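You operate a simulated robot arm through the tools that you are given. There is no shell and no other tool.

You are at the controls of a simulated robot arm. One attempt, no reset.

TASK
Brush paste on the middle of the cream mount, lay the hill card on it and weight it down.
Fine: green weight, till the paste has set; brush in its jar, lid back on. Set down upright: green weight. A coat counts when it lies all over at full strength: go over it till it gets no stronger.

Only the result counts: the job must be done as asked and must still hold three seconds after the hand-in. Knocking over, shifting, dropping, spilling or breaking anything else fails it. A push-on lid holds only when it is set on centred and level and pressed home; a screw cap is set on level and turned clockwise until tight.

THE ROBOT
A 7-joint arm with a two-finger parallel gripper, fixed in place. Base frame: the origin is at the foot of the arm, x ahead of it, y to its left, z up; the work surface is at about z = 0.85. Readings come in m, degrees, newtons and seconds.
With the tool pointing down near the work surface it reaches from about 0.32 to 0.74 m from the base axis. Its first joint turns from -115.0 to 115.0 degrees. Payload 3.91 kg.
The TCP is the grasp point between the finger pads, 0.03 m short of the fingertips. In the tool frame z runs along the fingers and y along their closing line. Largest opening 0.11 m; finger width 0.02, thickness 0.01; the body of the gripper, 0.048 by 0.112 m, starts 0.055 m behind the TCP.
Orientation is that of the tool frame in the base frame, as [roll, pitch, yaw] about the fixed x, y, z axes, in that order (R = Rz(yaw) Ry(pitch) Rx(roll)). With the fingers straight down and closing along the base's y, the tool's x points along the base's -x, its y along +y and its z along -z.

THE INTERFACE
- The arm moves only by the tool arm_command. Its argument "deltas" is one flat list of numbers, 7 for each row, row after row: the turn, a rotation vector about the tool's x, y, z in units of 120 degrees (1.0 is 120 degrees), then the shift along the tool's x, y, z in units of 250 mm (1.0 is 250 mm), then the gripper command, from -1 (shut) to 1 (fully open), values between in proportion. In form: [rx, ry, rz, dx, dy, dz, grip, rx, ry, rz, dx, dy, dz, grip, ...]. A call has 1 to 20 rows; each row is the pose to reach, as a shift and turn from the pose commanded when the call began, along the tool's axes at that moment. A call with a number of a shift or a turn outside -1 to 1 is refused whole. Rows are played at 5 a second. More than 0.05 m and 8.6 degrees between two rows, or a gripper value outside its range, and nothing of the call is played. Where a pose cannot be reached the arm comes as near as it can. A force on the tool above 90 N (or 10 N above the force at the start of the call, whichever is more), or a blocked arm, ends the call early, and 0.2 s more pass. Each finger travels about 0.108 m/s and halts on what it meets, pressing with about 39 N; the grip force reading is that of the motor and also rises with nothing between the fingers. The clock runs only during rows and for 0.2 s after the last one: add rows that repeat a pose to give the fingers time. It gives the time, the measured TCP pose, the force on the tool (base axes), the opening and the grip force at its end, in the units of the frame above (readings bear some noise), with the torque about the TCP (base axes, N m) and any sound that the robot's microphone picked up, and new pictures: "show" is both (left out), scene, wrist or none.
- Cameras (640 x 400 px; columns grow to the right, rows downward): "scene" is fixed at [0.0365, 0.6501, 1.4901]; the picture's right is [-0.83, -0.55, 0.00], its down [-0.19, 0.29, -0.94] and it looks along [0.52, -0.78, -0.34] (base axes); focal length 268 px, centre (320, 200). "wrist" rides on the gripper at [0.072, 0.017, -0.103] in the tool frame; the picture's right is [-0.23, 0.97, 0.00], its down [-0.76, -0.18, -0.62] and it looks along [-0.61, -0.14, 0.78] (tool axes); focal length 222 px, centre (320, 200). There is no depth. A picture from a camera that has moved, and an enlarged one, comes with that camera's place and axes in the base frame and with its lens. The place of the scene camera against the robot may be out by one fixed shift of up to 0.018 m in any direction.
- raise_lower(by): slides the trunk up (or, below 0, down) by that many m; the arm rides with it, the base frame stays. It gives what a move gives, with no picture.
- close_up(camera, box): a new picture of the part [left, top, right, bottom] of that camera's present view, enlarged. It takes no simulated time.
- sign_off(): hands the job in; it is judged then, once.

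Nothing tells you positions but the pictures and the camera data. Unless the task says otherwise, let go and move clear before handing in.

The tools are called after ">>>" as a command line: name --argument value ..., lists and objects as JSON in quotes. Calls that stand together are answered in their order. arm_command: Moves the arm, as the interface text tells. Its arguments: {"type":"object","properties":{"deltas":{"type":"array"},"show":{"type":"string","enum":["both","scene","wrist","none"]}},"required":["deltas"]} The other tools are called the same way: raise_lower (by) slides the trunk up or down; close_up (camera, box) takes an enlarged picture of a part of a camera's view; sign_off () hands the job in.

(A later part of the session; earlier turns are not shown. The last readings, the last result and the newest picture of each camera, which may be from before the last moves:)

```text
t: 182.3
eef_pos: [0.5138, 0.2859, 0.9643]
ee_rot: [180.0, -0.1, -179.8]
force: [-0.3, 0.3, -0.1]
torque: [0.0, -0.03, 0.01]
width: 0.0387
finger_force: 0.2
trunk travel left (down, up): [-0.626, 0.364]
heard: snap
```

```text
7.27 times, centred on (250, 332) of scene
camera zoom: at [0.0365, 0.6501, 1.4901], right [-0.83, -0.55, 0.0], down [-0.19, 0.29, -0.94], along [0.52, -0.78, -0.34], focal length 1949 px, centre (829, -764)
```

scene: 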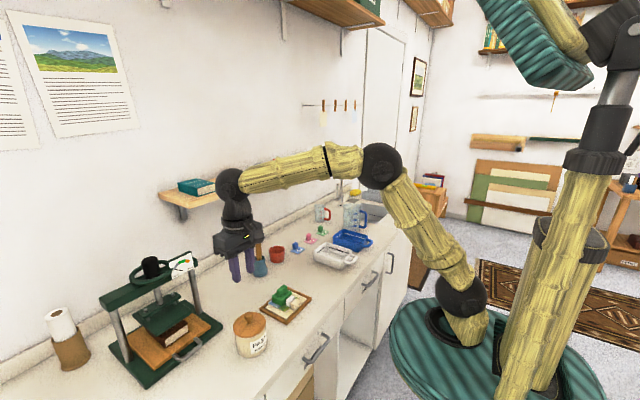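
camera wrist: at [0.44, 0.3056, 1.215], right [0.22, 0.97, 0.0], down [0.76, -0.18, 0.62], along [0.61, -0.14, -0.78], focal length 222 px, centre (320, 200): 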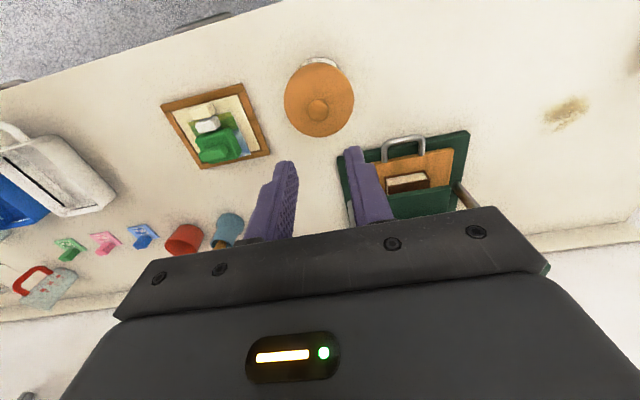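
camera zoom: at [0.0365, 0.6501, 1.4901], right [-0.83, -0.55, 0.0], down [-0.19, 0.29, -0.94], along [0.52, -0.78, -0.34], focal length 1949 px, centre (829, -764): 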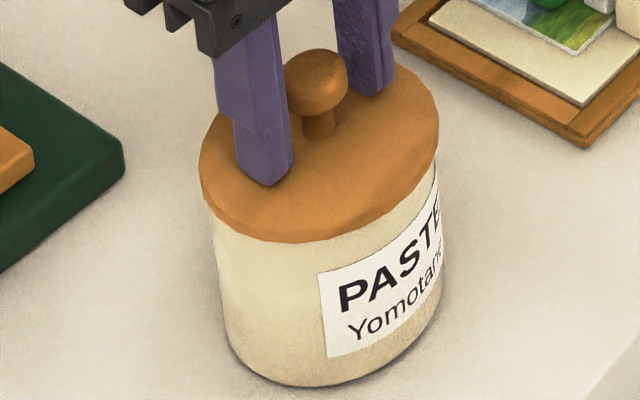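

Snap heard on letting go: the lid latched as it levelled, sitting exactly as at the start. I rise straight up with open fingers and leave it alone.

>>> arm_command --deltas '[0, 0, 0, 0, 0, -0.03, -0.2, 0, 0, 0, 0, 0, -0.1, -0.2, 0, 0, 0, 0, 0, -0.25, -0.2, 0, 0, 0, 0, 0, -0.4, 0, 0, 0, 0, 0, 0, -0.56, 0]' --show "both"

>>> close_up --camera "scene" --box '[225, 305, 275, 360]'

>>> close_up --camera "scene" --box '[255, 275, 320, 325]'

>>> close_up --camera "wrist" --box '[140, 60, 300, 180]'

```text
t: 183.5
eef_pos: [0.5129, 0.2846, 1.1069]
ee_rot: [180.0, -0.1, -179.9]
force: [0.1, 0.1, 0.1]
torque: [-0.03, 0.02, -0.02]
width: 0.0549
finger_force: 0.1
trunk travel left (down, up): [-0.626, 0.364]
camera wrist: at [0.4397, 0.3019, 1.2116], right [0.23, 0.97, 0.0], down [0.76, -0.18, 0.62], along [0.61, -0.14, -0.78], focal length 222 px, centre (320, 200)
```

scene: 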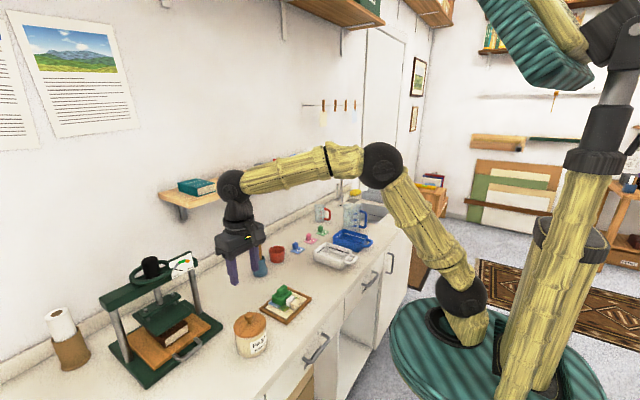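
wrist: 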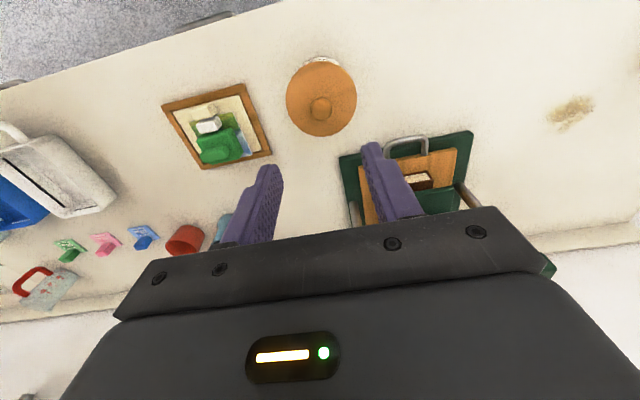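

```text
7.27 times, centred on (250, 332) of scene
camera zoom: at [0.0365, 0.6501, 1.4901], right [-0.83, -0.55, 0.0], down [-0.19, 0.29, -0.94], along [0.52, -0.78, -0.34], focal length 1949 px, centre (829, -764)
```

zoom: 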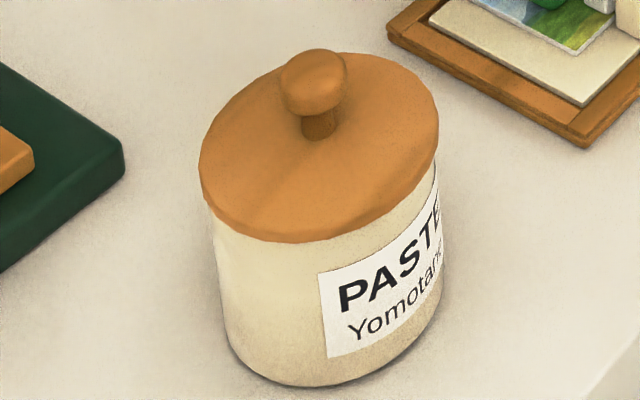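

```text
8.00 times, centred on (288, 300) of scene
camera zoom: at [0.0365, 0.6501, 1.4901], right [-0.83, -0.55, 0.0], down [-0.19, 0.29, -0.94], along [0.52, -0.78, -0.34], focal length 2144 px, centre (580, -600)
```

zoom: 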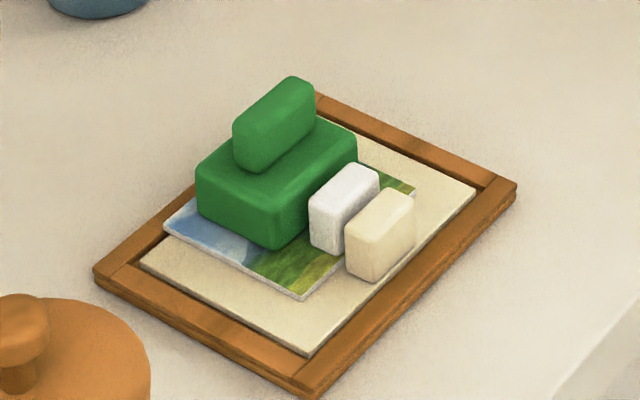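

```text
3.33 times, centred on (220, 120) of wrist
camera zoom: at [0.4397, 0.3019, 1.2116], right [0.23, 0.97, 0.0], down [0.76, -0.18, 0.62], along [0.61, -0.14, -0.78], focal length 740 px, centre (653, 467)
```

zoom: 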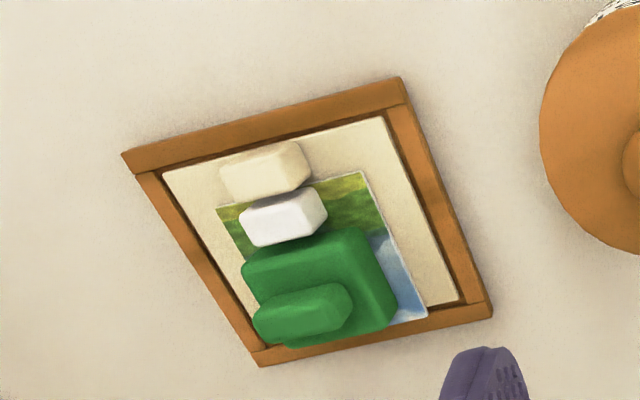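

>>> close_up --camera "scene" --box '[286, 222, 330, 256]'

>>> close_up --camera "wrist" --box '[40, 215, 170, 275]'

>>> close_up --camera "scene" --box '[230, 225, 300, 285]'

```text
11.76 times, centred on (308, 239) of scene
camera zoom: at [0.0365, 0.6501, 1.4901], right [-0.83, -0.55, 0.0], down [-0.19, 0.29, -0.94], along [0.52, -0.78, -0.34], focal length 3153 px, centre (461, -259)
```

zoom: 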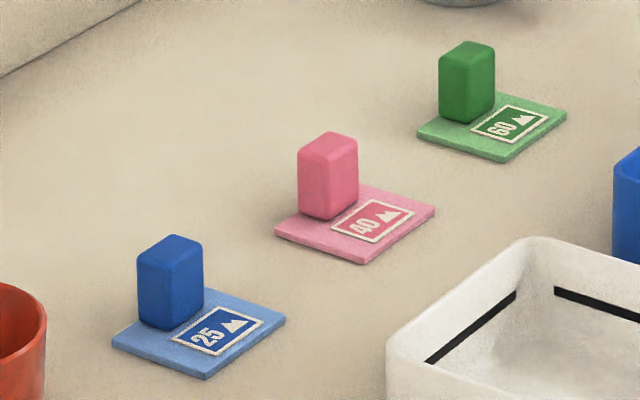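

```text
4.92 times, centred on (105, 245) of wrist
camera zoom: at [0.4397, 0.3019, 1.2116], right [0.23, 0.97, 0.0], down [0.76, -0.18, 0.62], along [0.61, -0.14, -0.78], focal length 1094 px, centre (1378, -22)
```

zoom: 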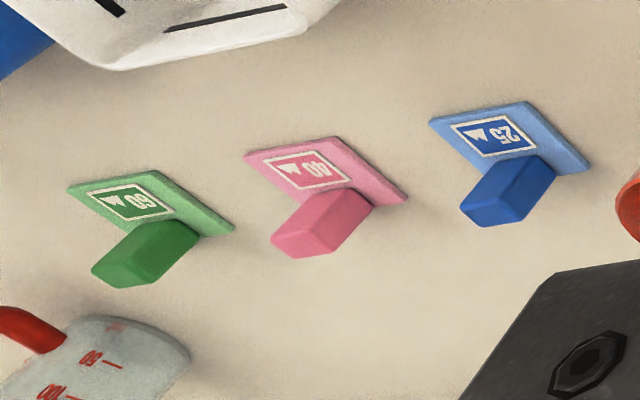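

```text
6.67 times, centred on (265, 255) of scene
camera zoom: at [0.0365, 0.6501, 1.4901], right [-0.83, -0.55, 0.0], down [-0.19, 0.29, -0.94], along [0.52, -0.78, -0.34], focal length 1787 px, centre (687, -167)
```

zoom: 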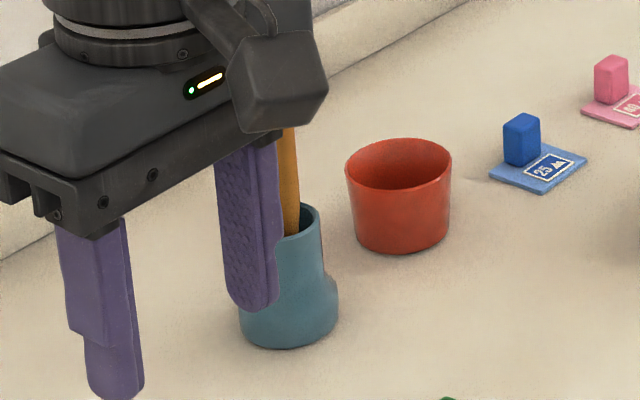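

The small tagged things are just stamps. Lid, brush, card and weight are all in place; I retreat and wait for the paste to set.

>>> arm_command --deltas '[0, 0, 0, 0.08, -0.06, -0.08, 0, 0, 0, 0, 0.16, -0.12, -0.16, 0, 0, 0, 0, 0.24, -0.18, -0.24, 0, 0, 0, 0, 0.32, -0.24, -0.32, 0, 0, 0, 0, 0.32, -0.24, -0.32, 0, 0, 0, 0, 0.32, -0.24, -0.32, 0, 0, 0, 0, 0.32, -0.24, -0.32, 0, 0, 0, 0, 0.32, -0.24, -0.32, 0, 0, 0, 0, 0.32, -0.24, -0.32, 0, 0, 0, 0, 0.32, -0.24, -0.32, 0, 0, 0, 0, 0.32, -0.24, -0.32, 0, 0, 0, 0, 0.32, -0.24, -0.32, 0, 0, 0, 0, 0.32, -0.24, -0.32, 0, 0, 0, 0, 0.32, -0.24, -0.32, 0, 0, 0, 0, 0.32, -0.24, -0.32, 0, 0, 0, 0, 0.32, -0.24, -0.32, 0, 0, 0, 0, 0.32, -0.24, -0.32, 0, 0, 0, 0, 0.32, -0.24, -0.32, 0, 0, 0, 0, 0.32, -0.24, -0.32, 0, 0, 0, 0, 0.32, -0.24, -0.32, 0]' --show "both"

>>> close_up --camera "scene" --box '[255, 275, 320, 325]'

>>> close_up --camera "wrist" --box '[180, 60, 440, 220]'

```text
t: 187.7
eef_pos: [0.4317, 0.2254, 1.186]
ee_rot: [180.0, 0.1, -179.9]
force: [0.5, 0.0, -1.2]
torque: [-0.01, 0.02, 0.0]
width: 0.0547
finger_force: 0.1
trunk travel left (down, up): [-0.626, 0.364]
camera wrist: at [0.3573, 0.2428, 1.2903], right [0.22, 0.97, 0.0], down [0.76, -0.18, 0.62], along [0.61, -0.14, -0.78], focal length 222 px, centre (320, 200)
```

scene: 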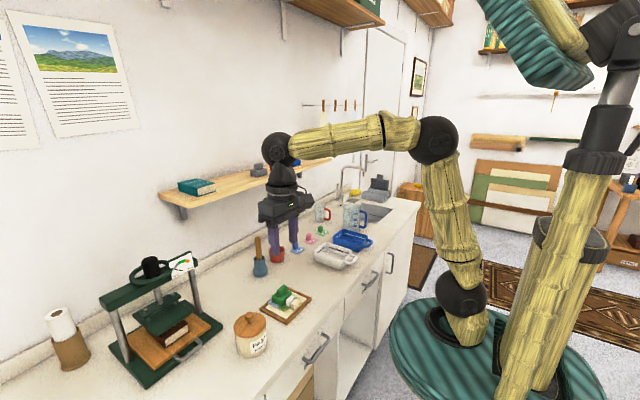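
wrist: 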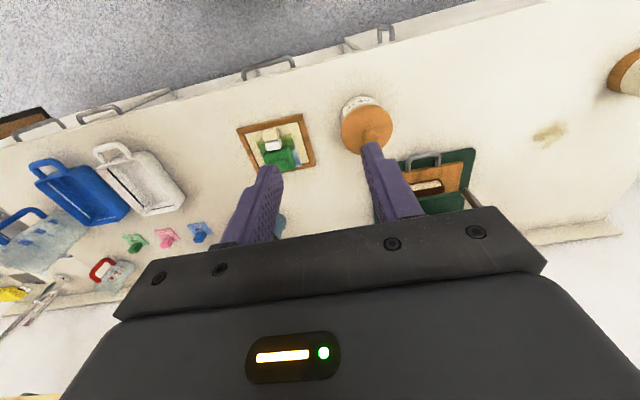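

```text
8.00 times, centred on (288, 300) of scene
camera zoom: at [0.0365, 0.6501, 1.4901], right [-0.83, -0.55, 0.0], down [-0.19, 0.29, -0.94], along [0.52, -0.78, -0.34], focal length 2144 px, centre (580, -600)
```

zoom: 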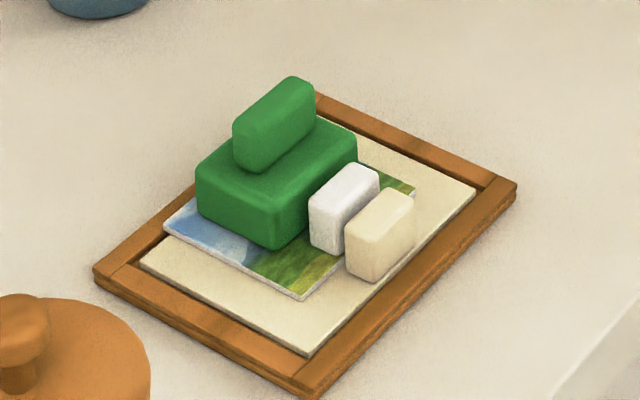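

```text
2.46 times, centred on (310, 140) of wrist
camera zoom: at [0.3573, 0.2428, 1.2903], right [0.22, 0.97, 0.0], down [0.76, -0.18, 0.62], along [0.61, -0.14, -0.78], focal length 547 px, centre (345, 348)
```

zoom: 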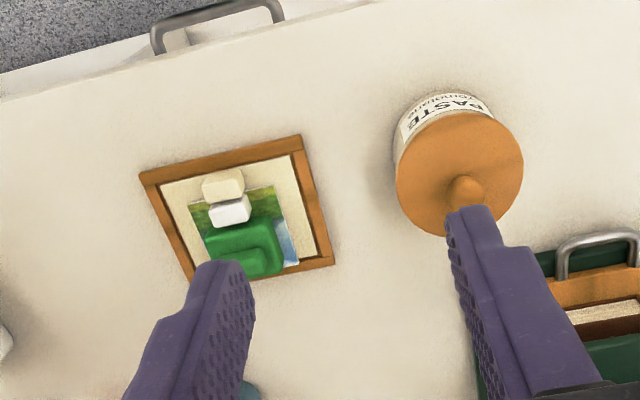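

>>> arm_command --deltas '[0, 0, 0, 0, 0, 0, 0, 0, 0, 0, 0, 0, 0, 0, 0, 0, 0, 0, 0, 0, 0, 0, 0, 0, 0, 0, 0, 0, 0, 0, 0, 0, 0, 0, 0, 0, 0, 0, 0, 0, 0, 0, 0, 0, 0, 0, 0, 0, 0, 0, 0, 0, 0, 0, 0, 0, 0, 0, 0, 0, 0, 0, 0, 0, 0, 0, 0, 0, 0, 0, 0, 0, 0, 0, 0, 0, 0, 0, 0, 0, 0, 0, 0, 0, 0, 0, 0, 0, 0, 0, 0, 0, 0, 0, 0, 0, 0, 0, 0, 0, 0, 0, 0, 0, 0, 0, 0, 0, 0, 0, 0, 0, 0, 0, 0, 0, 0, 0, 0, 0, 0, 0, 0, 0, 0, 0, 0, 0, 0, 0, 0, 0, 0, 0, 0, 0, 0, 0, 0, 0]' --show "none"

>>> arm_command --deltas '[0, 0, 0, 0, 0, 0, 0, 0, 0, 0, 0, 0, 0, 0, 0, 0, 0, 0, 0, 0, 0, 0, 0, 0, 0, 0, 0, 0, 0, 0, 0, 0, 0, 0, 0, 0, 0, 0, 0, 0, 0, 0, 0, 0, 0, 0, 0, 0, 0, 0, 0, 0, 0, 0, 0, 0, 0, 0, 0, 0, 0, 0, 0, 0, 0, 0, 0, 0, 0, 0, 0, 0, 0, 0, 0, 0, 0, 0, 0, 0, 0, 0, 0, 0, 0, 0, 0, 0, 0, 0, 0, 0, 0, 0, 0, 0, 0, 0, 0, 0, 0, 0, 0, 0, 0, 0, 0, 0, 0, 0, 0, 0, 0, 0, 0, 0, 0, 0, 0, 0, 0, 0, 0, 0, 0, 0, 0, 0, 0, 0, 0, 0, 0, 0, 0, 0, 0, 0, 0, 0]' --show "none"

>>> arm_command --deltas '[0, 0, 0, 0, 0, 0, 0, 0, 0, 0, 0, 0, 0, 0, 0, 0, 0, 0, 0, 0, 0, 0, 0, 0, 0, 0, 0, 0, 0, 0, 0, 0, 0, 0, 0, 0, 0, 0, 0, 0, 0, 0, 0, 0, 0, 0, 0, 0, 0, 0, 0, 0, 0, 0, 0, 0, 0, 0, 0, 0, 0, 0, 0, 0, 0, 0, 0, 0, 0, 0, 0, 0, 0, 0, 0, 0, 0, 0, 0, 0, 0, 0, 0, 0, 0, 0, 0, 0, 0, 0, 0, 0, 0, 0, 0, 0, 0, 0, 0, 0, 0, 0, 0, 0, 0, 0, 0, 0, 0, 0, 0, 0, 0, 0, 0, 0, 0, 0, 0, 0, 0, 0, 0, 0, 0, 0, 0, 0, 0, 0, 0, 0, 0, 0, 0, 0, 0, 0, 0, 0]' --show "none"

>>> arm_command --deltas '[0, 0, 0, 0, 0, 0, 0, 0, 0, 0, 0, 0, 0, 0, 0, 0, 0, 0, 0, 0, 0, 0, 0, 0, 0, 0, 0, 0, 0, 0, 0, 0, 0, 0, 0, 0, 0, 0, 0, 0, 0, 0, 0, 0, 0, 0, 0, 0, 0, 0, 0, 0, 0, 0, 0, 0, 0, 0, 0, 0, 0, 0, 0, 0, 0, 0, 0, 0, 0, 0, 0, 0, 0, 0, 0, 0, 0, 0, 0, 0, 0, 0, 0, 0, 0, 0, 0, 0, 0, 0, 0, 0, 0, 0, 0, 0, 0, 0, 0, 0, 0, 0, 0, 0, 0, 0, 0, 0, 0, 0, 0, 0, 0, 0, 0, 0, 0, 0, 0, 0, 0, 0, 0, 0, 0, 0, 0, 0, 0, 0, 0, 0, 0, 0, 0, 0, 0, 0, 0, 0]' --show "none"

>>> arm_command --deltas '[0, 0, 0, 0, 0, 0, 0, 0, 0, 0, 0, 0, 0, 0, 0, 0, 0, 0, 0, 0, 0, 0, 0, 0, 0, 0, 0, 0, 0, 0, 0, 0, 0, 0, 0, 0, 0, 0, 0, 0, 0, 0, 0, 0, 0, 0, 0, 0, 0, 0, 0, 0, 0, 0, 0, 0, 0, 0, 0, 0, 0, 0, 0, 0, 0, 0, 0, 0, 0, 0, 0, 0, 0, 0, 0, 0, 0, 0, 0, 0, 0, 0, 0, 0, 0, 0, 0, 0, 0, 0, 0, 0, 0, 0, 0, 0, 0, 0, 0, 0, 0, 0, 0, 0, 0, 0, 0, 0, 0, 0, 0, 0, 0, 0, 0, 0, 0, 0, 0, 0, 0, 0, 0, 0, 0, 0, 0, 0, 0, 0, 0, 0, 0, 0, 0, 0, 0, 0, 0, 0]' --show "none"

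>>> arm_command --deltas '[0, 0, 0, 0, 0, 0, 0, 0, 0, 0, 0, 0, 0, 0, 0, 0, 0, 0, 0, 0, 0, 0, 0, 0, 0, 0, 0, 0, 0, 0, 0, 0, 0, 0, 0, 0, 0, 0, 0, 0, 0, 0, 0, 0, 0, 0, 0, 0, 0, 0, 0, 0, 0, 0, 0, 0, 0, 0, 0, 0, 0, 0, 0, 0, 0, 0, 0, 0, 0, 0, 0, 0, 0, 0, 0, 0, 0, 0, 0, 0, 0, 0, 0, 0, 0, 0, 0, 0, 0, 0, 0, 0, 0, 0, 0, 0, 0, 0, 0, 0, 0, 0, 0, 0, 0, 0, 0, 0, 0, 0, 0, 0, 0, 0, 0, 0, 0, 0, 0, 0, 0, 0, 0, 0, 0, 0, 0, 0, 0, 0, 0, 0, 0, 0, 0, 0, 0, 0, 0, 0]' --show "none"

>>> close_up --camera "scene" --box '[255, 275, 320, 325]'

```text
t: 191.9
eef_pos: [0.4313, 0.2249, 1.1856]
ee_rot: [-179.9, 0.1, -179.9]
force: [-0.9, -0.2, 0.4]
torque: [0.01, -0.02, 0.01]
width: 0.055
finger_force: 0.1
trunk travel left (down, up): [-0.626, 0.364]
```

```text
t: 196.1
eef_pos: [0.4318, 0.2249, 1.1859]
ee_rot: [180.0, 0.0, -180.0]
force: [0.0, 0.8, 0.2]
torque: [0.02, 0.0, -0.01]
width: 0.055
finger_force: 0.0
trunk travel left (down, up): [-0.626, 0.364]
```

```text
t: 200.3
eef_pos: [0.4317, 0.2247, 1.1856]
ee_rot: [179.9, 0.0, -179.9]
force: [0.6, -0.7, -0.1]
torque: [0.01, -0.03, 0.01]
width: 0.055
finger_force: 0.0
trunk travel left (down, up): [-0.626, 0.364]
```

```text
t: 204.5
eef_pos: [0.4309, 0.2259, 1.1863]
ee_rot: [-179.9, 0.0, -179.8]
force: [0.1, 0.2, 0.5]
torque: [0.01, -0.02, 0.01]
width: 0.055
finger_force: 0.2
trunk travel left (down, up): [-0.626, 0.364]
```

```text
t: 208.7
eef_pos: [0.4317, 0.2242, 1.185]
ee_rot: [179.9, 0.1, -179.8]
force: [0.6, 0.3, 0.8]
torque: [0.01, -0.02, 0.01]
width: 0.055
finger_force: 0.1
trunk travel left (down, up): [-0.626, 0.364]
```

```text
t: 212.9
eef_pos: [0.4314, 0.2249, 1.1851]
ee_rot: [180.0, -0.1, -179.9]
force: [-1.1, -0.2, -0.4]
torque: [-0.01, -0.01, 0.0]
width: 0.055
finger_force: 0.1
trunk travel left (down, up): [-0.626, 0.364]
```

```text
8.00 times, centred on (288, 300) of scene
camera zoom: at [0.0365, 0.6501, 1.4901], right [-0.83, -0.55, 0.0], down [-0.19, 0.29, -0.94], along [0.52, -0.78, -0.34], focal length 2144 px, centre (580, -600)
```

zoom: 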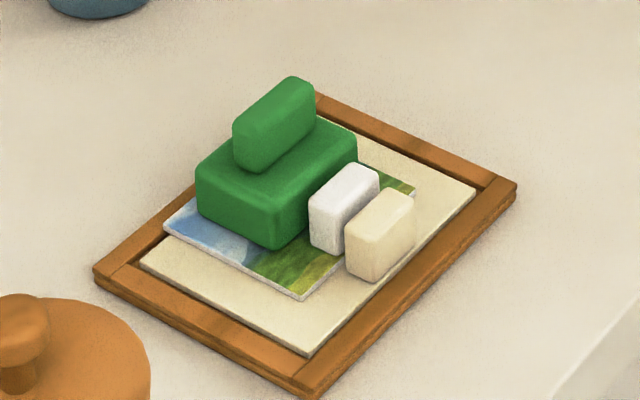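

>>> arm_command --deltas '[0, 0, 0, 0, 0, 0, 0, 0, 0, 0, 0, 0, 0, 0, 0, 0, 0, 0, 0, 0, 0, 0, 0, 0, 0, 0, 0, 0, 0, 0, 0, 0, 0, 0, 0, 0, 0, 0, 0, 0, 0, 0, 0, 0, 0, 0, 0, 0, 0, 0, 0, 0, 0, 0, 0, 0, 0, 0, 0, 0, 0, 0, 0, 0, 0, 0, 0, 0, 0, 0, 0, 0, 0, 0, 0, 0, 0, 0, 0, 0, 0, 0, 0, 0, 0, 0, 0, 0, 0, 0, 0, 0, 0, 0, 0, 0, 0, 0, 0, 0, 0, 0, 0, 0, 0, 0, 0, 0, 0, 0, 0, 0, 0, 0, 0, 0, 0, 0, 0, 0, 0, 0, 0, 0, 0, 0, 0, 0, 0, 0, 0, 0, 0, 0, 0, 0, 0, 0, 0, 0]' --show "none"

>>> arm_command --deltas '[0, 0, 0, 0, 0, 0, 0, 0, 0, 0, 0, 0, 0, 0, 0, 0, 0, 0, 0, 0, 0, 0, 0, 0, 0, 0, 0, 0, 0, 0, 0, 0, 0, 0, 0, 0, 0, 0, 0, 0, 0, 0, 0, 0, 0, 0, 0, 0, 0, 0, 0, 0, 0, 0, 0, 0, 0, 0, 0, 0, 0, 0, 0, 0, 0, 0, 0, 0, 0, 0, 0, 0, 0, 0, 0, 0, 0, 0, 0, 0, 0, 0, 0, 0, 0, 0, 0, 0, 0, 0, 0, 0, 0, 0, 0, 0, 0, 0, 0, 0, 0, 0, 0, 0, 0, 0, 0, 0, 0, 0, 0, 0, 0, 0, 0, 0, 0, 0, 0, 0, 0, 0, 0, 0, 0, 0, 0, 0, 0, 0, 0, 0, 0, 0, 0, 0, 0, 0, 0, 0]' --show "none"

>>> arm_command --deltas '[0, 0, 0, 0, 0, 0, 0, 0, 0, 0, 0, 0, 0, 0, 0, 0, 0, 0, 0, 0, 0, 0, 0, 0, 0, 0, 0, 0, 0, 0, 0, 0, 0, 0, 0, 0, 0, 0, 0, 0, 0, 0, 0, 0, 0, 0, 0, 0, 0, 0, 0, 0, 0, 0, 0, 0, 0, 0, 0, 0, 0, 0, 0, 0, 0, 0, 0, 0, 0, 0, 0, 0, 0, 0, 0, 0, 0, 0, 0, 0, 0, 0, 0, 0, 0, 0, 0, 0, 0, 0, 0, 0, 0, 0, 0, 0, 0, 0, 0, 0, 0, 0, 0, 0, 0, 0, 0, 0, 0, 0, 0, 0, 0, 0, 0, 0, 0, 0, 0, 0, 0, 0, 0, 0, 0, 0, 0, 0, 0, 0, 0, 0, 0, 0, 0, 0, 0, 0, 0, 0]' --show "none"

>>> arm_command --deltas '[0, 0, 0, 0, 0, 0, 0, 0, 0, 0, 0, 0, 0, 0, 0, 0, 0, 0, 0, 0, 0, 0, 0, 0, 0, 0, 0, 0, 0, 0, 0, 0, 0, 0, 0, 0, 0, 0, 0, 0, 0, 0, 0, 0, 0, 0, 0, 0, 0, 0, 0, 0, 0, 0, 0, 0, 0, 0, 0, 0, 0, 0, 0, 0, 0, 0, 0, 0, 0, 0, 0, 0, 0, 0, 0, 0, 0, 0, 0, 0, 0, 0, 0, 0, 0, 0, 0, 0, 0, 0, 0, 0, 0, 0, 0, 0, 0, 0, 0, 0, 0, 0, 0, 0, 0, 0, 0, 0, 0, 0, 0, 0, 0, 0, 0, 0, 0, 0, 0, 0, 0, 0, 0, 0, 0, 0, 0, 0, 0, 0, 0, 0, 0, 0, 0, 0, 0, 0, 0, 0]' --show "none"

>>> arm_command --deltas '[0, 0, 0, 0, 0, 0, 0, 0, 0, 0, 0, 0, 0, 0, 0, 0, 0, 0, 0, 0, 0, 0, 0, 0, 0, 0, 0, 0, 0, 0, 0, 0, 0, 0, 0, 0, 0, 0, 0, 0, 0, 0, 0, 0, 0, 0, 0, 0, 0, 0, 0, 0, 0, 0, 0, 0, 0, 0, 0, 0, 0, 0, 0, 0, 0, 0, 0, 0, 0, 0, 0, 0, 0, 0, 0, 0, 0, 0, 0, 0, 0, 0, 0, 0, 0, 0, 0, 0, 0, 0, 0, 0, 0, 0, 0, 0, 0, 0, 0, 0, 0, 0, 0, 0, 0, 0, 0, 0, 0, 0, 0, 0, 0, 0, 0, 0, 0, 0, 0, 0, 0, 0, 0, 0, 0, 0, 0, 0, 0, 0, 0, 0, 0, 0, 0, 0, 0, 0, 0, 0]' --show "none"

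>>> arm_command --deltas '[0, 0, 0, 0, 0, 0, 0, 0, 0, 0, 0, 0, 0, 0, 0, 0, 0, 0, 0, 0, 0, 0, 0, 0, 0, 0, 0, 0, 0, 0, 0, 0, 0, 0, 0, 0, 0, 0, 0, 0, 0, 0, 0, 0, 0, 0, 0, 0, 0, 0, 0, 0, 0, 0, 0, 0, 0, 0, 0, 0, 0, 0, 0, 0, 0, 0, 0, 0, 0, 0, 0, 0, 0, 0, 0, 0, 0, 0, 0, 0, 0, 0, 0, 0, 0, 0, 0, 0, 0, 0, 0, 0, 0, 0, 0, 0, 0, 0, 0, 0, 0, 0, 0, 0, 0, 0, 0, 0, 0, 0, 0, 0, 0, 0, 0, 0, 0, 0, 0, 0, 0, 0, 0, 0, 0, 0, 0, 0, 0, 0, 0, 0, 0, 0, 0, 0, 0, 0, 0, 0]' --show "none"

>>> arm_command --deltas '[0, 0, 0, 0, 0, 0, 0, 0, 0, 0, 0, 0, 0, 0, 0, 0, 0, 0, 0, 0, 0, 0, 0, 0, 0, 0, 0, 0, 0, 0, 0, 0, 0, 0, 0, 0, 0, 0, 0, 0, 0, 0, 0, 0, 0, 0, 0, 0, 0, 0, 0, 0, 0, 0, 0, 0, 0, 0, 0, 0, 0, 0, 0, 0, 0, 0, 0, 0, 0, 0, 0, 0, 0, 0, 0, 0, 0, 0, 0, 0, 0, 0, 0, 0, 0, 0, 0, 0, 0, 0, 0, 0, 0, 0, 0, 0, 0, 0, 0, 0, 0, 0, 0, 0, 0, 0, 0, 0, 0, 0, 0, 0, 0, 0, 0, 0, 0, 0, 0, 0, 0, 0, 0, 0, 0, 0, 0, 0, 0, 0, 0, 0, 0, 0, 0, 0, 0, 0, 0, 0]' --show "none"

>>> arm_command --deltas '[0, 0, 0, 0, 0, 0, 0, 0, 0, 0, 0, 0, 0, 0, 0, 0, 0, 0, 0, 0, 0, 0, 0, 0, 0, 0, 0, 0, 0, 0, 0, 0, 0, 0, 0, 0, 0, 0, 0, 0, 0, 0, 0, 0, 0, 0, 0, 0, 0, 0, 0, 0, 0, 0, 0, 0, 0, 0, 0, 0, 0, 0, 0, 0, 0, 0, 0, 0, 0, 0, 0, 0, 0, 0, 0, 0, 0, 0, 0, 0, 0, 0, 0, 0, 0, 0, 0, 0, 0, 0, 0, 0, 0, 0, 0, 0, 0, 0, 0, 0, 0, 0, 0, 0, 0, 0, 0, 0, 0, 0, 0, 0, 0, 0, 0, 0, 0, 0, 0, 0, 0, 0, 0, 0, 0, 0, 0, 0, 0, 0, 0, 0, 0, 0, 0, 0, 0, 0, 0, 0]' --show "scene"

>>> close_up --camera "scene" --box '[225, 265, 325, 365]'

```text
t: 217.1
eef_pos: [0.4319, 0.2246, 1.1864]
ee_rot: [-180.0, 0.0, -179.9]
force: [-0.1, -0.5, -0.7]
torque: [0.01, -0.01, 0.04]
width: 0.0548
finger_force: 0.0
trunk travel left (down, up): [-0.626, 0.364]
```

```text
t: 221.3
eef_pos: [0.4306, 0.2256, 1.187]
ee_rot: [179.9, 0.0, -179.9]
force: [0.2, 0.2, -0.1]
torque: [0.02, -0.05, -0.04]
width: 0.055
finger_force: 0.0
trunk travel left (down, up): [-0.626, 0.364]
```

```text
t: 225.5
eef_pos: [0.4306, 0.2258, 1.1859]
ee_rot: [-179.9, 0.0, -179.9]
force: [0.5, 0.5, -0.5]
torque: [-0.02, 0.0, 0.0]
width: 0.0552
finger_force: 0.1
trunk travel left (down, up): [-0.626, 0.364]
```

```text
t: 229.7
eef_pos: [0.4305, 0.2258, 1.1855]
ee_rot: [180.0, 0.1, -179.9]
force: [0.6, 0.1, -0.6]
torque: [0.02, 0.03, 0.02]
width: 0.0551
finger_force: 0.0
trunk travel left (down, up): [-0.626, 0.364]
```

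```text
t: 233.9
eef_pos: [0.4305, 0.2252, 1.1863]
ee_rot: [180.0, 0.0, -179.9]
force: [-0.3, 0.1, -0.5]
torque: [-0.03, 0.01, 0.0]
width: 0.0548
finger_force: 0.0
trunk travel left (down, up): [-0.626, 0.364]
```

```text
t: 238.1
eef_pos: [0.4317, 0.2245, 1.1868]
ee_rot: [180.0, 0.0, -180.0]
force: [0.5, -0.5, 0.0]
torque: [0.0, -0.01, -0.02]
width: 0.055
finger_force: 0.0
trunk travel left (down, up): [-0.626, 0.364]
```

```text
t: 242.3
eef_pos: [0.4307, 0.2243, 1.1873]
ee_rot: [-180.0, 0.0, -180.0]
force: [0.1, -0.2, -0.7]
torque: [0.0, 0.0, -0.02]
width: 0.0551
finger_force: 0.0
trunk travel left (down, up): [-0.626, 0.364]
```

```text
t: 246.5
eef_pos: [0.4317, 0.2249, 1.1859]
ee_rot: [-180.0, 0.0, -179.9]
force: [-0.3, -1.1, 0.2]
torque: [0.0, -0.01, 0.0]
width: 0.055
finger_force: 0.0
trunk travel left (down, up): [-0.626, 0.364]
```

scene: 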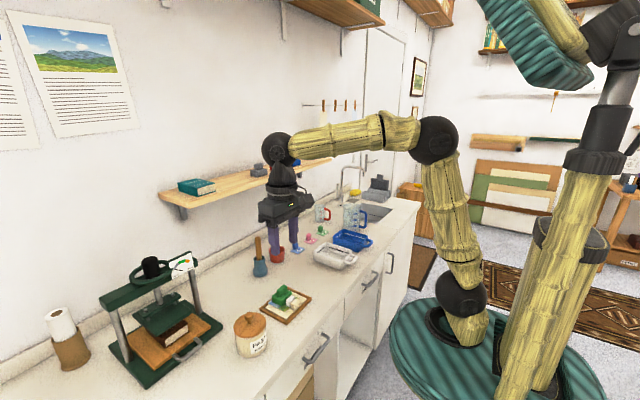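

```text
4.00 times, centred on (275, 315) of scene
camera zoom: at [0.0365, 0.6501, 1.4901], right [-0.83, -0.55, 0.0], down [-0.19, 0.29, -0.94], along [0.52, -0.78, -0.34], focal length 1072 px, centre (500, -260)
```

zoom: 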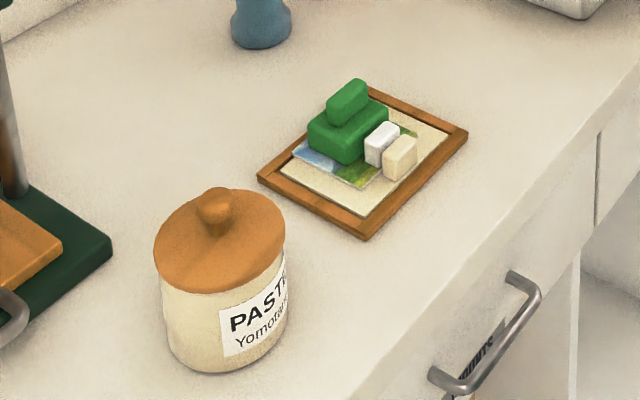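

>>> arm_command --deltas '[0, 0, 0, 0, 0, 0, 0, 0, 0, 0, 0, 0, 0, 0, 0, 0, 0, 0, 0, 0, 0, 0, 0, 0, 0, 0, 0, 0, 0, 0, 0, 0, 0, 0, 0, 0, 0, 0, 0, 0, 0, 0, 0, 0, 0, 0, 0, 0, 0, 0, 0, 0, 0, 0, 0, 0, 0, 0, 0, 0, 0, 0, 0, 0, 0, 0, 0, 0, 0, 0, 0, 0, 0, 0, 0, 0, 0, 0, 0, 0, 0, 0, 0, 0, 0, 0, 0, 0, 0, 0, 0, 0, 0, 0, 0, 0, 0, 0, 0, 0, 0, 0, 0, 0, 0, 0, 0, 0, 0, 0, 0, 0, 0, 0, 0, 0, 0, 0, 0, 0, 0, 0, 0, 0, 0, 0, 0, 0, 0, 0, 0, 0, 0, 0, 0, 0, 0, 0, 0, 0]' --show "none"

>>> arm_command --deltas '[0, 0, 0, 0, 0, 0, 0, 0, 0, 0, 0, 0, 0, 0, 0, 0, 0, 0, 0, 0, 0, 0, 0, 0, 0, 0, 0, 0, 0, 0, 0, 0, 0, 0, 0, 0, 0, 0, 0, 0, 0, 0, 0, 0, 0, 0, 0, 0, 0, 0, 0, 0, 0, 0, 0, 0, 0, 0, 0, 0, 0, 0, 0, 0, 0, 0, 0, 0, 0, 0, 0, 0, 0, 0, 0, 0, 0, 0, 0, 0, 0, 0, 0, 0, 0, 0, 0, 0, 0, 0, 0, 0, 0, 0, 0, 0, 0, 0, 0, 0, 0, 0, 0, 0, 0, 0, 0, 0, 0, 0, 0, 0, 0, 0, 0, 0, 0, 0, 0, 0, 0, 0, 0, 0, 0, 0, 0, 0, 0, 0, 0, 0, 0, 0, 0, 0, 0, 0, 0, 0]' --show "none"

>>> arm_command --deltas '[0, 0, 0, 0, 0, 0, 0, 0, 0, 0, 0, 0, 0, 0, 0, 0, 0, 0, 0, 0, 0, 0, 0, 0, 0, 0, 0, 0, 0, 0, 0, 0, 0, 0, 0, 0, 0, 0, 0, 0, 0, 0, 0, 0, 0, 0, 0, 0, 0, 0, 0, 0, 0, 0, 0, 0, 0, 0, 0, 0, 0, 0, 0, 0, 0, 0, 0, 0, 0, 0, 0, 0, 0, 0, 0, 0, 0, 0, 0, 0, 0, 0, 0, 0, 0, 0, 0, 0, 0, 0, 0, 0, 0, 0, 0, 0, 0, 0, 0, 0, 0, 0, 0, 0, 0, 0, 0, 0, 0, 0, 0, 0, 0, 0, 0, 0, 0, 0, 0, 0, 0, 0, 0, 0, 0, 0, 0, 0, 0, 0, 0, 0, 0, 0, 0, 0, 0, 0, 0, 0]' --show "none"

>>> arm_command --deltas '[0, 0, 0, 0, 0, 0, 0, 0, 0, 0, 0, 0, 0, 0, 0, 0, 0, 0, 0, 0, 0, 0, 0, 0, 0, 0, 0, 0, 0, 0, 0, 0, 0, 0, 0, 0, 0, 0, 0, 0, 0, 0, 0, 0, 0, 0, 0, 0, 0, 0, 0, 0, 0, 0, 0, 0, 0, 0, 0, 0, 0, 0, 0, 0, 0, 0, 0, 0, 0, 0, 0, 0, 0, 0, 0, 0, 0, 0, 0, 0, 0, 0, 0, 0, 0, 0, 0, 0, 0, 0, 0, 0, 0, 0, 0, 0, 0, 0, 0, 0, 0, 0, 0, 0, 0, 0, 0, 0, 0, 0, 0, 0, 0, 0, 0, 0, 0, 0, 0, 0, 0, 0, 0, 0, 0, 0, 0, 0, 0, 0, 0, 0, 0, 0, 0, 0, 0, 0, 0, 0]' --show "none"

>>> arm_command --deltas '[0, 0, 0, 0, 0, 0, 0, 0, 0, 0, 0, 0, 0, 0, 0, 0, 0, 0, 0, 0, 0, 0, 0, 0, 0, 0, 0, 0, 0, 0, 0, 0, 0, 0, 0, 0, 0, 0, 0, 0, 0, 0, 0, 0, 0, 0, 0, 0, 0, 0, 0, 0, 0, 0, 0, 0, 0, 0, 0, 0, 0, 0, 0, 0, 0, 0, 0, 0, 0, 0, 0, 0, 0, 0, 0, 0, 0, 0, 0, 0, 0, 0, 0, 0, 0, 0, 0, 0, 0, 0, 0, 0, 0, 0, 0, 0, 0, 0, 0, 0, 0, 0, 0, 0, 0, 0, 0, 0, 0, 0, 0, 0, 0, 0, 0, 0, 0, 0, 0, 0, 0, 0, 0, 0, 0, 0, 0, 0, 0, 0, 0, 0, 0, 0, 0, 0, 0, 0, 0, 0]' --show "none"

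>>> arm_command --deltas '[0, 0, 0, 0, 0, 0, 0, 0, 0, 0, 0, 0, 0, 0, 0, 0, 0, 0, 0, 0, 0, 0, 0, 0, 0, 0, 0, 0, 0, 0, 0, 0, 0, 0, 0, 0, 0, 0, 0, 0, 0, 0, 0, 0, 0, 0, 0, 0, 0, 0, 0, 0, 0, 0, 0, 0, 0, 0, 0, 0, 0, 0, 0, 0, 0, 0, 0, 0, 0, 0, 0, 0, 0, 0, 0, 0, 0, 0, 0, 0, 0, 0, 0, 0, 0, 0, 0, 0, 0, 0, 0, 0, 0, 0, 0, 0, 0, 0, 0, 0, 0, 0, 0, 0, 0, 0, 0, 0, 0, 0, 0, 0, 0, 0, 0, 0, 0, 0, 0, 0, 0, 0, 0, 0, 0, 0, 0, 0, 0, 0, 0, 0, 0, 0, 0, 0, 0, 0, 0, 0]' --show "none"

>>> arm_command --deltas '[0, 0, 0, 0, 0, 0, 0, 0, 0, 0, 0, 0, 0, 0, 0, 0, 0, 0, 0, 0, 0, 0, 0, 0, 0, 0, 0, 0, 0, 0, 0, 0, 0, 0, 0, 0, 0, 0, 0, 0, 0, 0, 0, 0, 0, 0, 0, 0, 0, 0, 0, 0, 0, 0, 0, 0, 0, 0, 0, 0, 0, 0, 0, 0, 0, 0, 0, 0, 0, 0, 0, 0, 0, 0, 0, 0, 0, 0, 0, 0, 0, 0, 0, 0, 0, 0, 0, 0, 0, 0, 0, 0, 0, 0, 0, 0, 0, 0, 0, 0, 0, 0, 0, 0, 0, 0, 0, 0, 0, 0, 0, 0, 0, 0, 0, 0, 0, 0, 0, 0, 0, 0, 0, 0, 0, 0, 0, 0, 0, 0, 0, 0, 0, 0, 0, 0, 0, 0, 0, 0]' --show "none"

>>> arm_command --deltas '[0, 0, 0, 0, 0, 0, 0, 0, 0, 0, 0, 0, 0, 0, 0, 0, 0, 0, 0, 0, 0, 0, 0, 0, 0, 0, 0, 0, 0, 0, 0, 0, 0, 0, 0, 0, 0, 0, 0, 0, 0, 0, 0, 0, 0, 0, 0, 0, 0, 0, 0, 0, 0, 0, 0, 0, 0, 0, 0, 0, 0, 0, 0, 0, 0, 0, 0, 0, 0, 0, 0, 0, 0, 0, 0, 0, 0, 0, 0, 0, 0, 0, 0, 0, 0, 0, 0, 0, 0, 0, 0, 0, 0, 0, 0, 0, 0, 0, 0, 0, 0, 0, 0, 0, 0, 0, 0, 0, 0, 0, 0, 0, 0, 0, 0, 0, 0, 0, 0, 0, 0, 0, 0, 0, 0, 0, 0, 0, 0, 0, 0, 0, 0, 0, 0, 0, 0, 0, 0, 0]' --show "none"

>>> arm_command --deltas '[0, 0, 0, 0, 0, 0, 0, 0, 0, 0, 0, 0, 0, 0, 0, 0, 0, 0, 0, 0, 0, 0, 0, 0, 0, 0, 0, 0, 0, 0, 0, 0, 0, 0, 0, 0, 0, 0, 0, 0, 0, 0, 0, 0, 0, 0, 0, 0, 0, 0, 0, 0, 0, 0, 0, 0, 0, 0, 0, 0, 0, 0, 0, 0, 0, 0, 0, 0, 0, 0, 0, 0, 0, 0, 0, 0, 0, 0, 0, 0, 0, 0, 0, 0, 0, 0, 0, 0, 0, 0, 0, 0, 0, 0, 0, 0, 0, 0, 0, 0, 0, 0, 0, 0, 0, 0, 0, 0, 0, 0, 0, 0, 0, 0, 0, 0, 0, 0, 0, 0, 0, 0, 0, 0, 0, 0, 0, 0, 0, 0, 0, 0, 0, 0, 0, 0, 0, 0, 0, 0]' --show "none"

>>> arm_command --deltas '[0, 0, 0, 0, 0, 0, 0, 0, 0, 0, 0, 0, 0, 0, 0, 0, 0, 0, 0, 0, 0, 0, 0, 0, 0, 0, 0, 0, 0, 0, 0, 0, 0, 0, 0, 0, 0, 0, 0, 0, 0, 0, 0, 0, 0, 0, 0, 0, 0, 0, 0, 0, 0, 0, 0, 0, 0, 0, 0, 0, 0, 0, 0, 0, 0, 0, 0, 0, 0, 0, 0, 0, 0, 0, 0, 0, 0, 0, 0, 0, 0, 0, 0, 0, 0, 0, 0, 0, 0, 0, 0, 0, 0, 0, 0, 0, 0, 0, 0, 0, 0, 0, 0, 0, 0, 0, 0, 0, 0, 0, 0, 0, 0, 0, 0, 0, 0, 0, 0, 0, 0, 0, 0, 0, 0, 0, 0, 0, 0, 0, 0, 0, 0, 0, 0, 0, 0, 0, 0, 0]' --show "scene"

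>>> close_up --camera "scene" --box '[255, 275, 320, 325]'

>>> close_up --camera "scene" --box '[230, 220, 310, 290]'

>>> close_up --camera "scene" --box '[225, 305, 275, 360]'

```text
t: 250.7
eef_pos: [0.4307, 0.2239, 1.1863]
ee_rot: [-179.9, -0.1, -179.8]
force: [-0.5, -0.9, -0.3]
torque: [-0.01, -0.01, -0.02]
width: 0.0552
finger_force: 0.1
trunk travel left (down, up): [-0.626, 0.364]
```

```text
t: 254.9
eef_pos: [0.4307, 0.2256, 1.1859]
ee_rot: [180.0, 0.1, -179.9]
force: [1.6, -0.9, 0.5]
torque: [0.0, 0.02, -0.01]
width: 0.0551
finger_force: 0.0
trunk travel left (down, up): [-0.626, 0.364]
```

```text
t: 259.1
eef_pos: [0.431, 0.2247, 1.1861]
ee_rot: [-180.0, 0.0, -179.9]
force: [-0.4, 0.4, -0.3]
torque: [0.0, 0.0, 0.0]
width: 0.055
finger_force: 0.1
trunk travel left (down, up): [-0.626, 0.364]
```

```text
t: 263.3
eef_pos: [0.4305, 0.2251, 1.1857]
ee_rot: [179.9, 0.0, -179.9]
force: [0.0, -0.2, 0.2]
torque: [0.0, 0.01, 0.01]
width: 0.0549
finger_force: 0.1
trunk travel left (down, up): [-0.626, 0.364]
```

```text
t: 267.5
eef_pos: [0.4302, 0.2243, 1.1854]
ee_rot: [-180.0, 0.0, -179.8]
force: [0.0, 0.3, 0.4]
torque: [-0.01, -0.01, 0.0]
width: 0.0549
finger_force: 0.1
trunk travel left (down, up): [-0.626, 0.364]
```

```text
t: 271.7
eef_pos: [0.4308, 0.2242, 1.1861]
ee_rot: [-179.9, -0.1, -179.9]
force: [-0.2, -0.1, 0.6]
torque: [-0.01, 0.01, 0.03]
width: 0.055
finger_force: 0.1
trunk travel left (down, up): [-0.626, 0.364]
```

```text
t: 275.9
eef_pos: [0.43, 0.226, 1.1852]
ee_rot: [-180.0, 0.0, -179.8]
force: [0.2, 0.6, 0.4]
torque: [-0.01, -0.02, 0.0]
width: 0.0551
finger_force: 0.0
trunk travel left (down, up): [-0.626, 0.364]
```

```text
t: 280.1
eef_pos: [0.4325, 0.2252, 1.1862]
ee_rot: [179.9, 0.0, -179.9]
force: [0.2, -0.8, 1.1]
torque: [-0.02, 0.0, -0.02]
width: 0.0549
finger_force: 0.1
trunk travel left (down, up): [-0.626, 0.364]
```

```text
t: 284.3
eef_pos: [0.4307, 0.225, 1.1863]
ee_rot: [180.0, 0.1, -179.9]
force: [-0.6, 0.3, 1.1]
torque: [0.03, 0.01, -0.03]
width: 0.0549
finger_force: 0.1
trunk travel left (down, up): [-0.626, 0.364]
```

```text
t: 288.5
eef_pos: [0.4318, 0.225, 1.1861]
ee_rot: [180.0, 0.1, -179.8]
force: [-0.6, 0.0, -0.3]
torque: [-0.02, 0.03, -0.01]
width: 0.0549
finger_force: 0.1
trunk travel left (down, up): [-0.626, 0.364]
```

scene: 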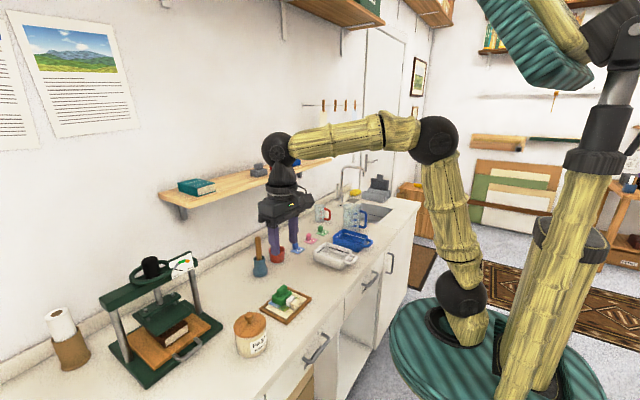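

```text
8.00 times, centred on (288, 300) of scene
camera zoom: at [0.0365, 0.6501, 1.4901], right [-0.83, -0.55, 0.0], down [-0.19, 0.29, -0.94], along [0.52, -0.78, -0.34], focal length 2144 px, centre (580, -600)
```

zoom: 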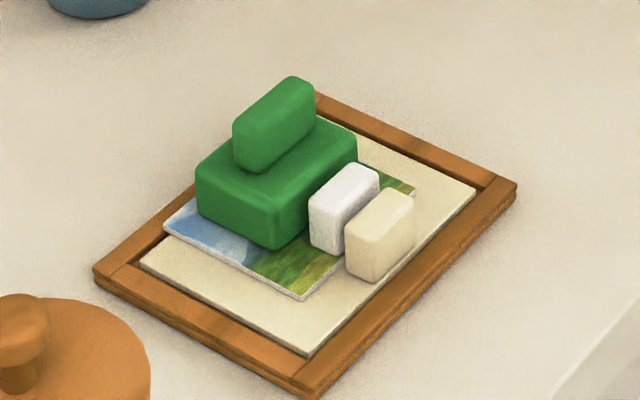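

```text
5.71 times, centred on (270, 255) of scene
camera zoom: at [0.0365, 0.6501, 1.4901], right [-0.83, -0.55, 0.0], down [-0.19, 0.29, -0.94], along [0.52, -0.78, -0.34], focal length 1531 px, centre (606, -114)
```

zoom: 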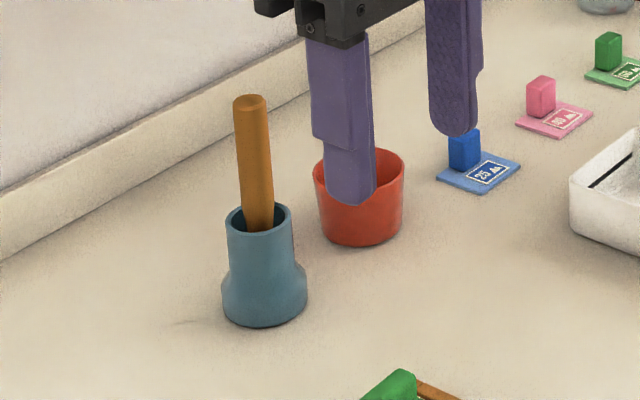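

```text
7.27 times, centred on (250, 332) of scene
camera zoom: at [0.0365, 0.6501, 1.4901], right [-0.83, -0.55, 0.0], down [-0.19, 0.29, -0.94], along [0.52, -0.78, -0.34], focal length 1949 px, centre (829, -764)
```

zoom: 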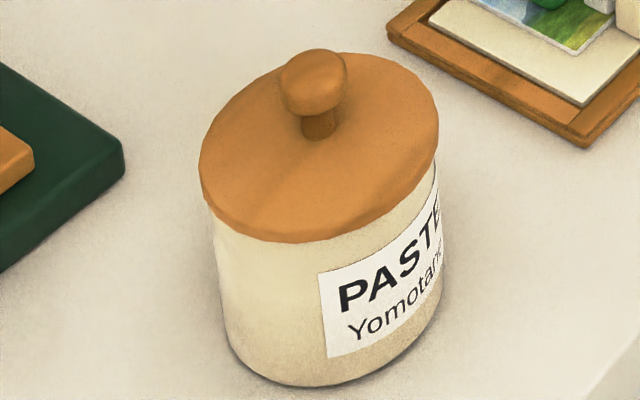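

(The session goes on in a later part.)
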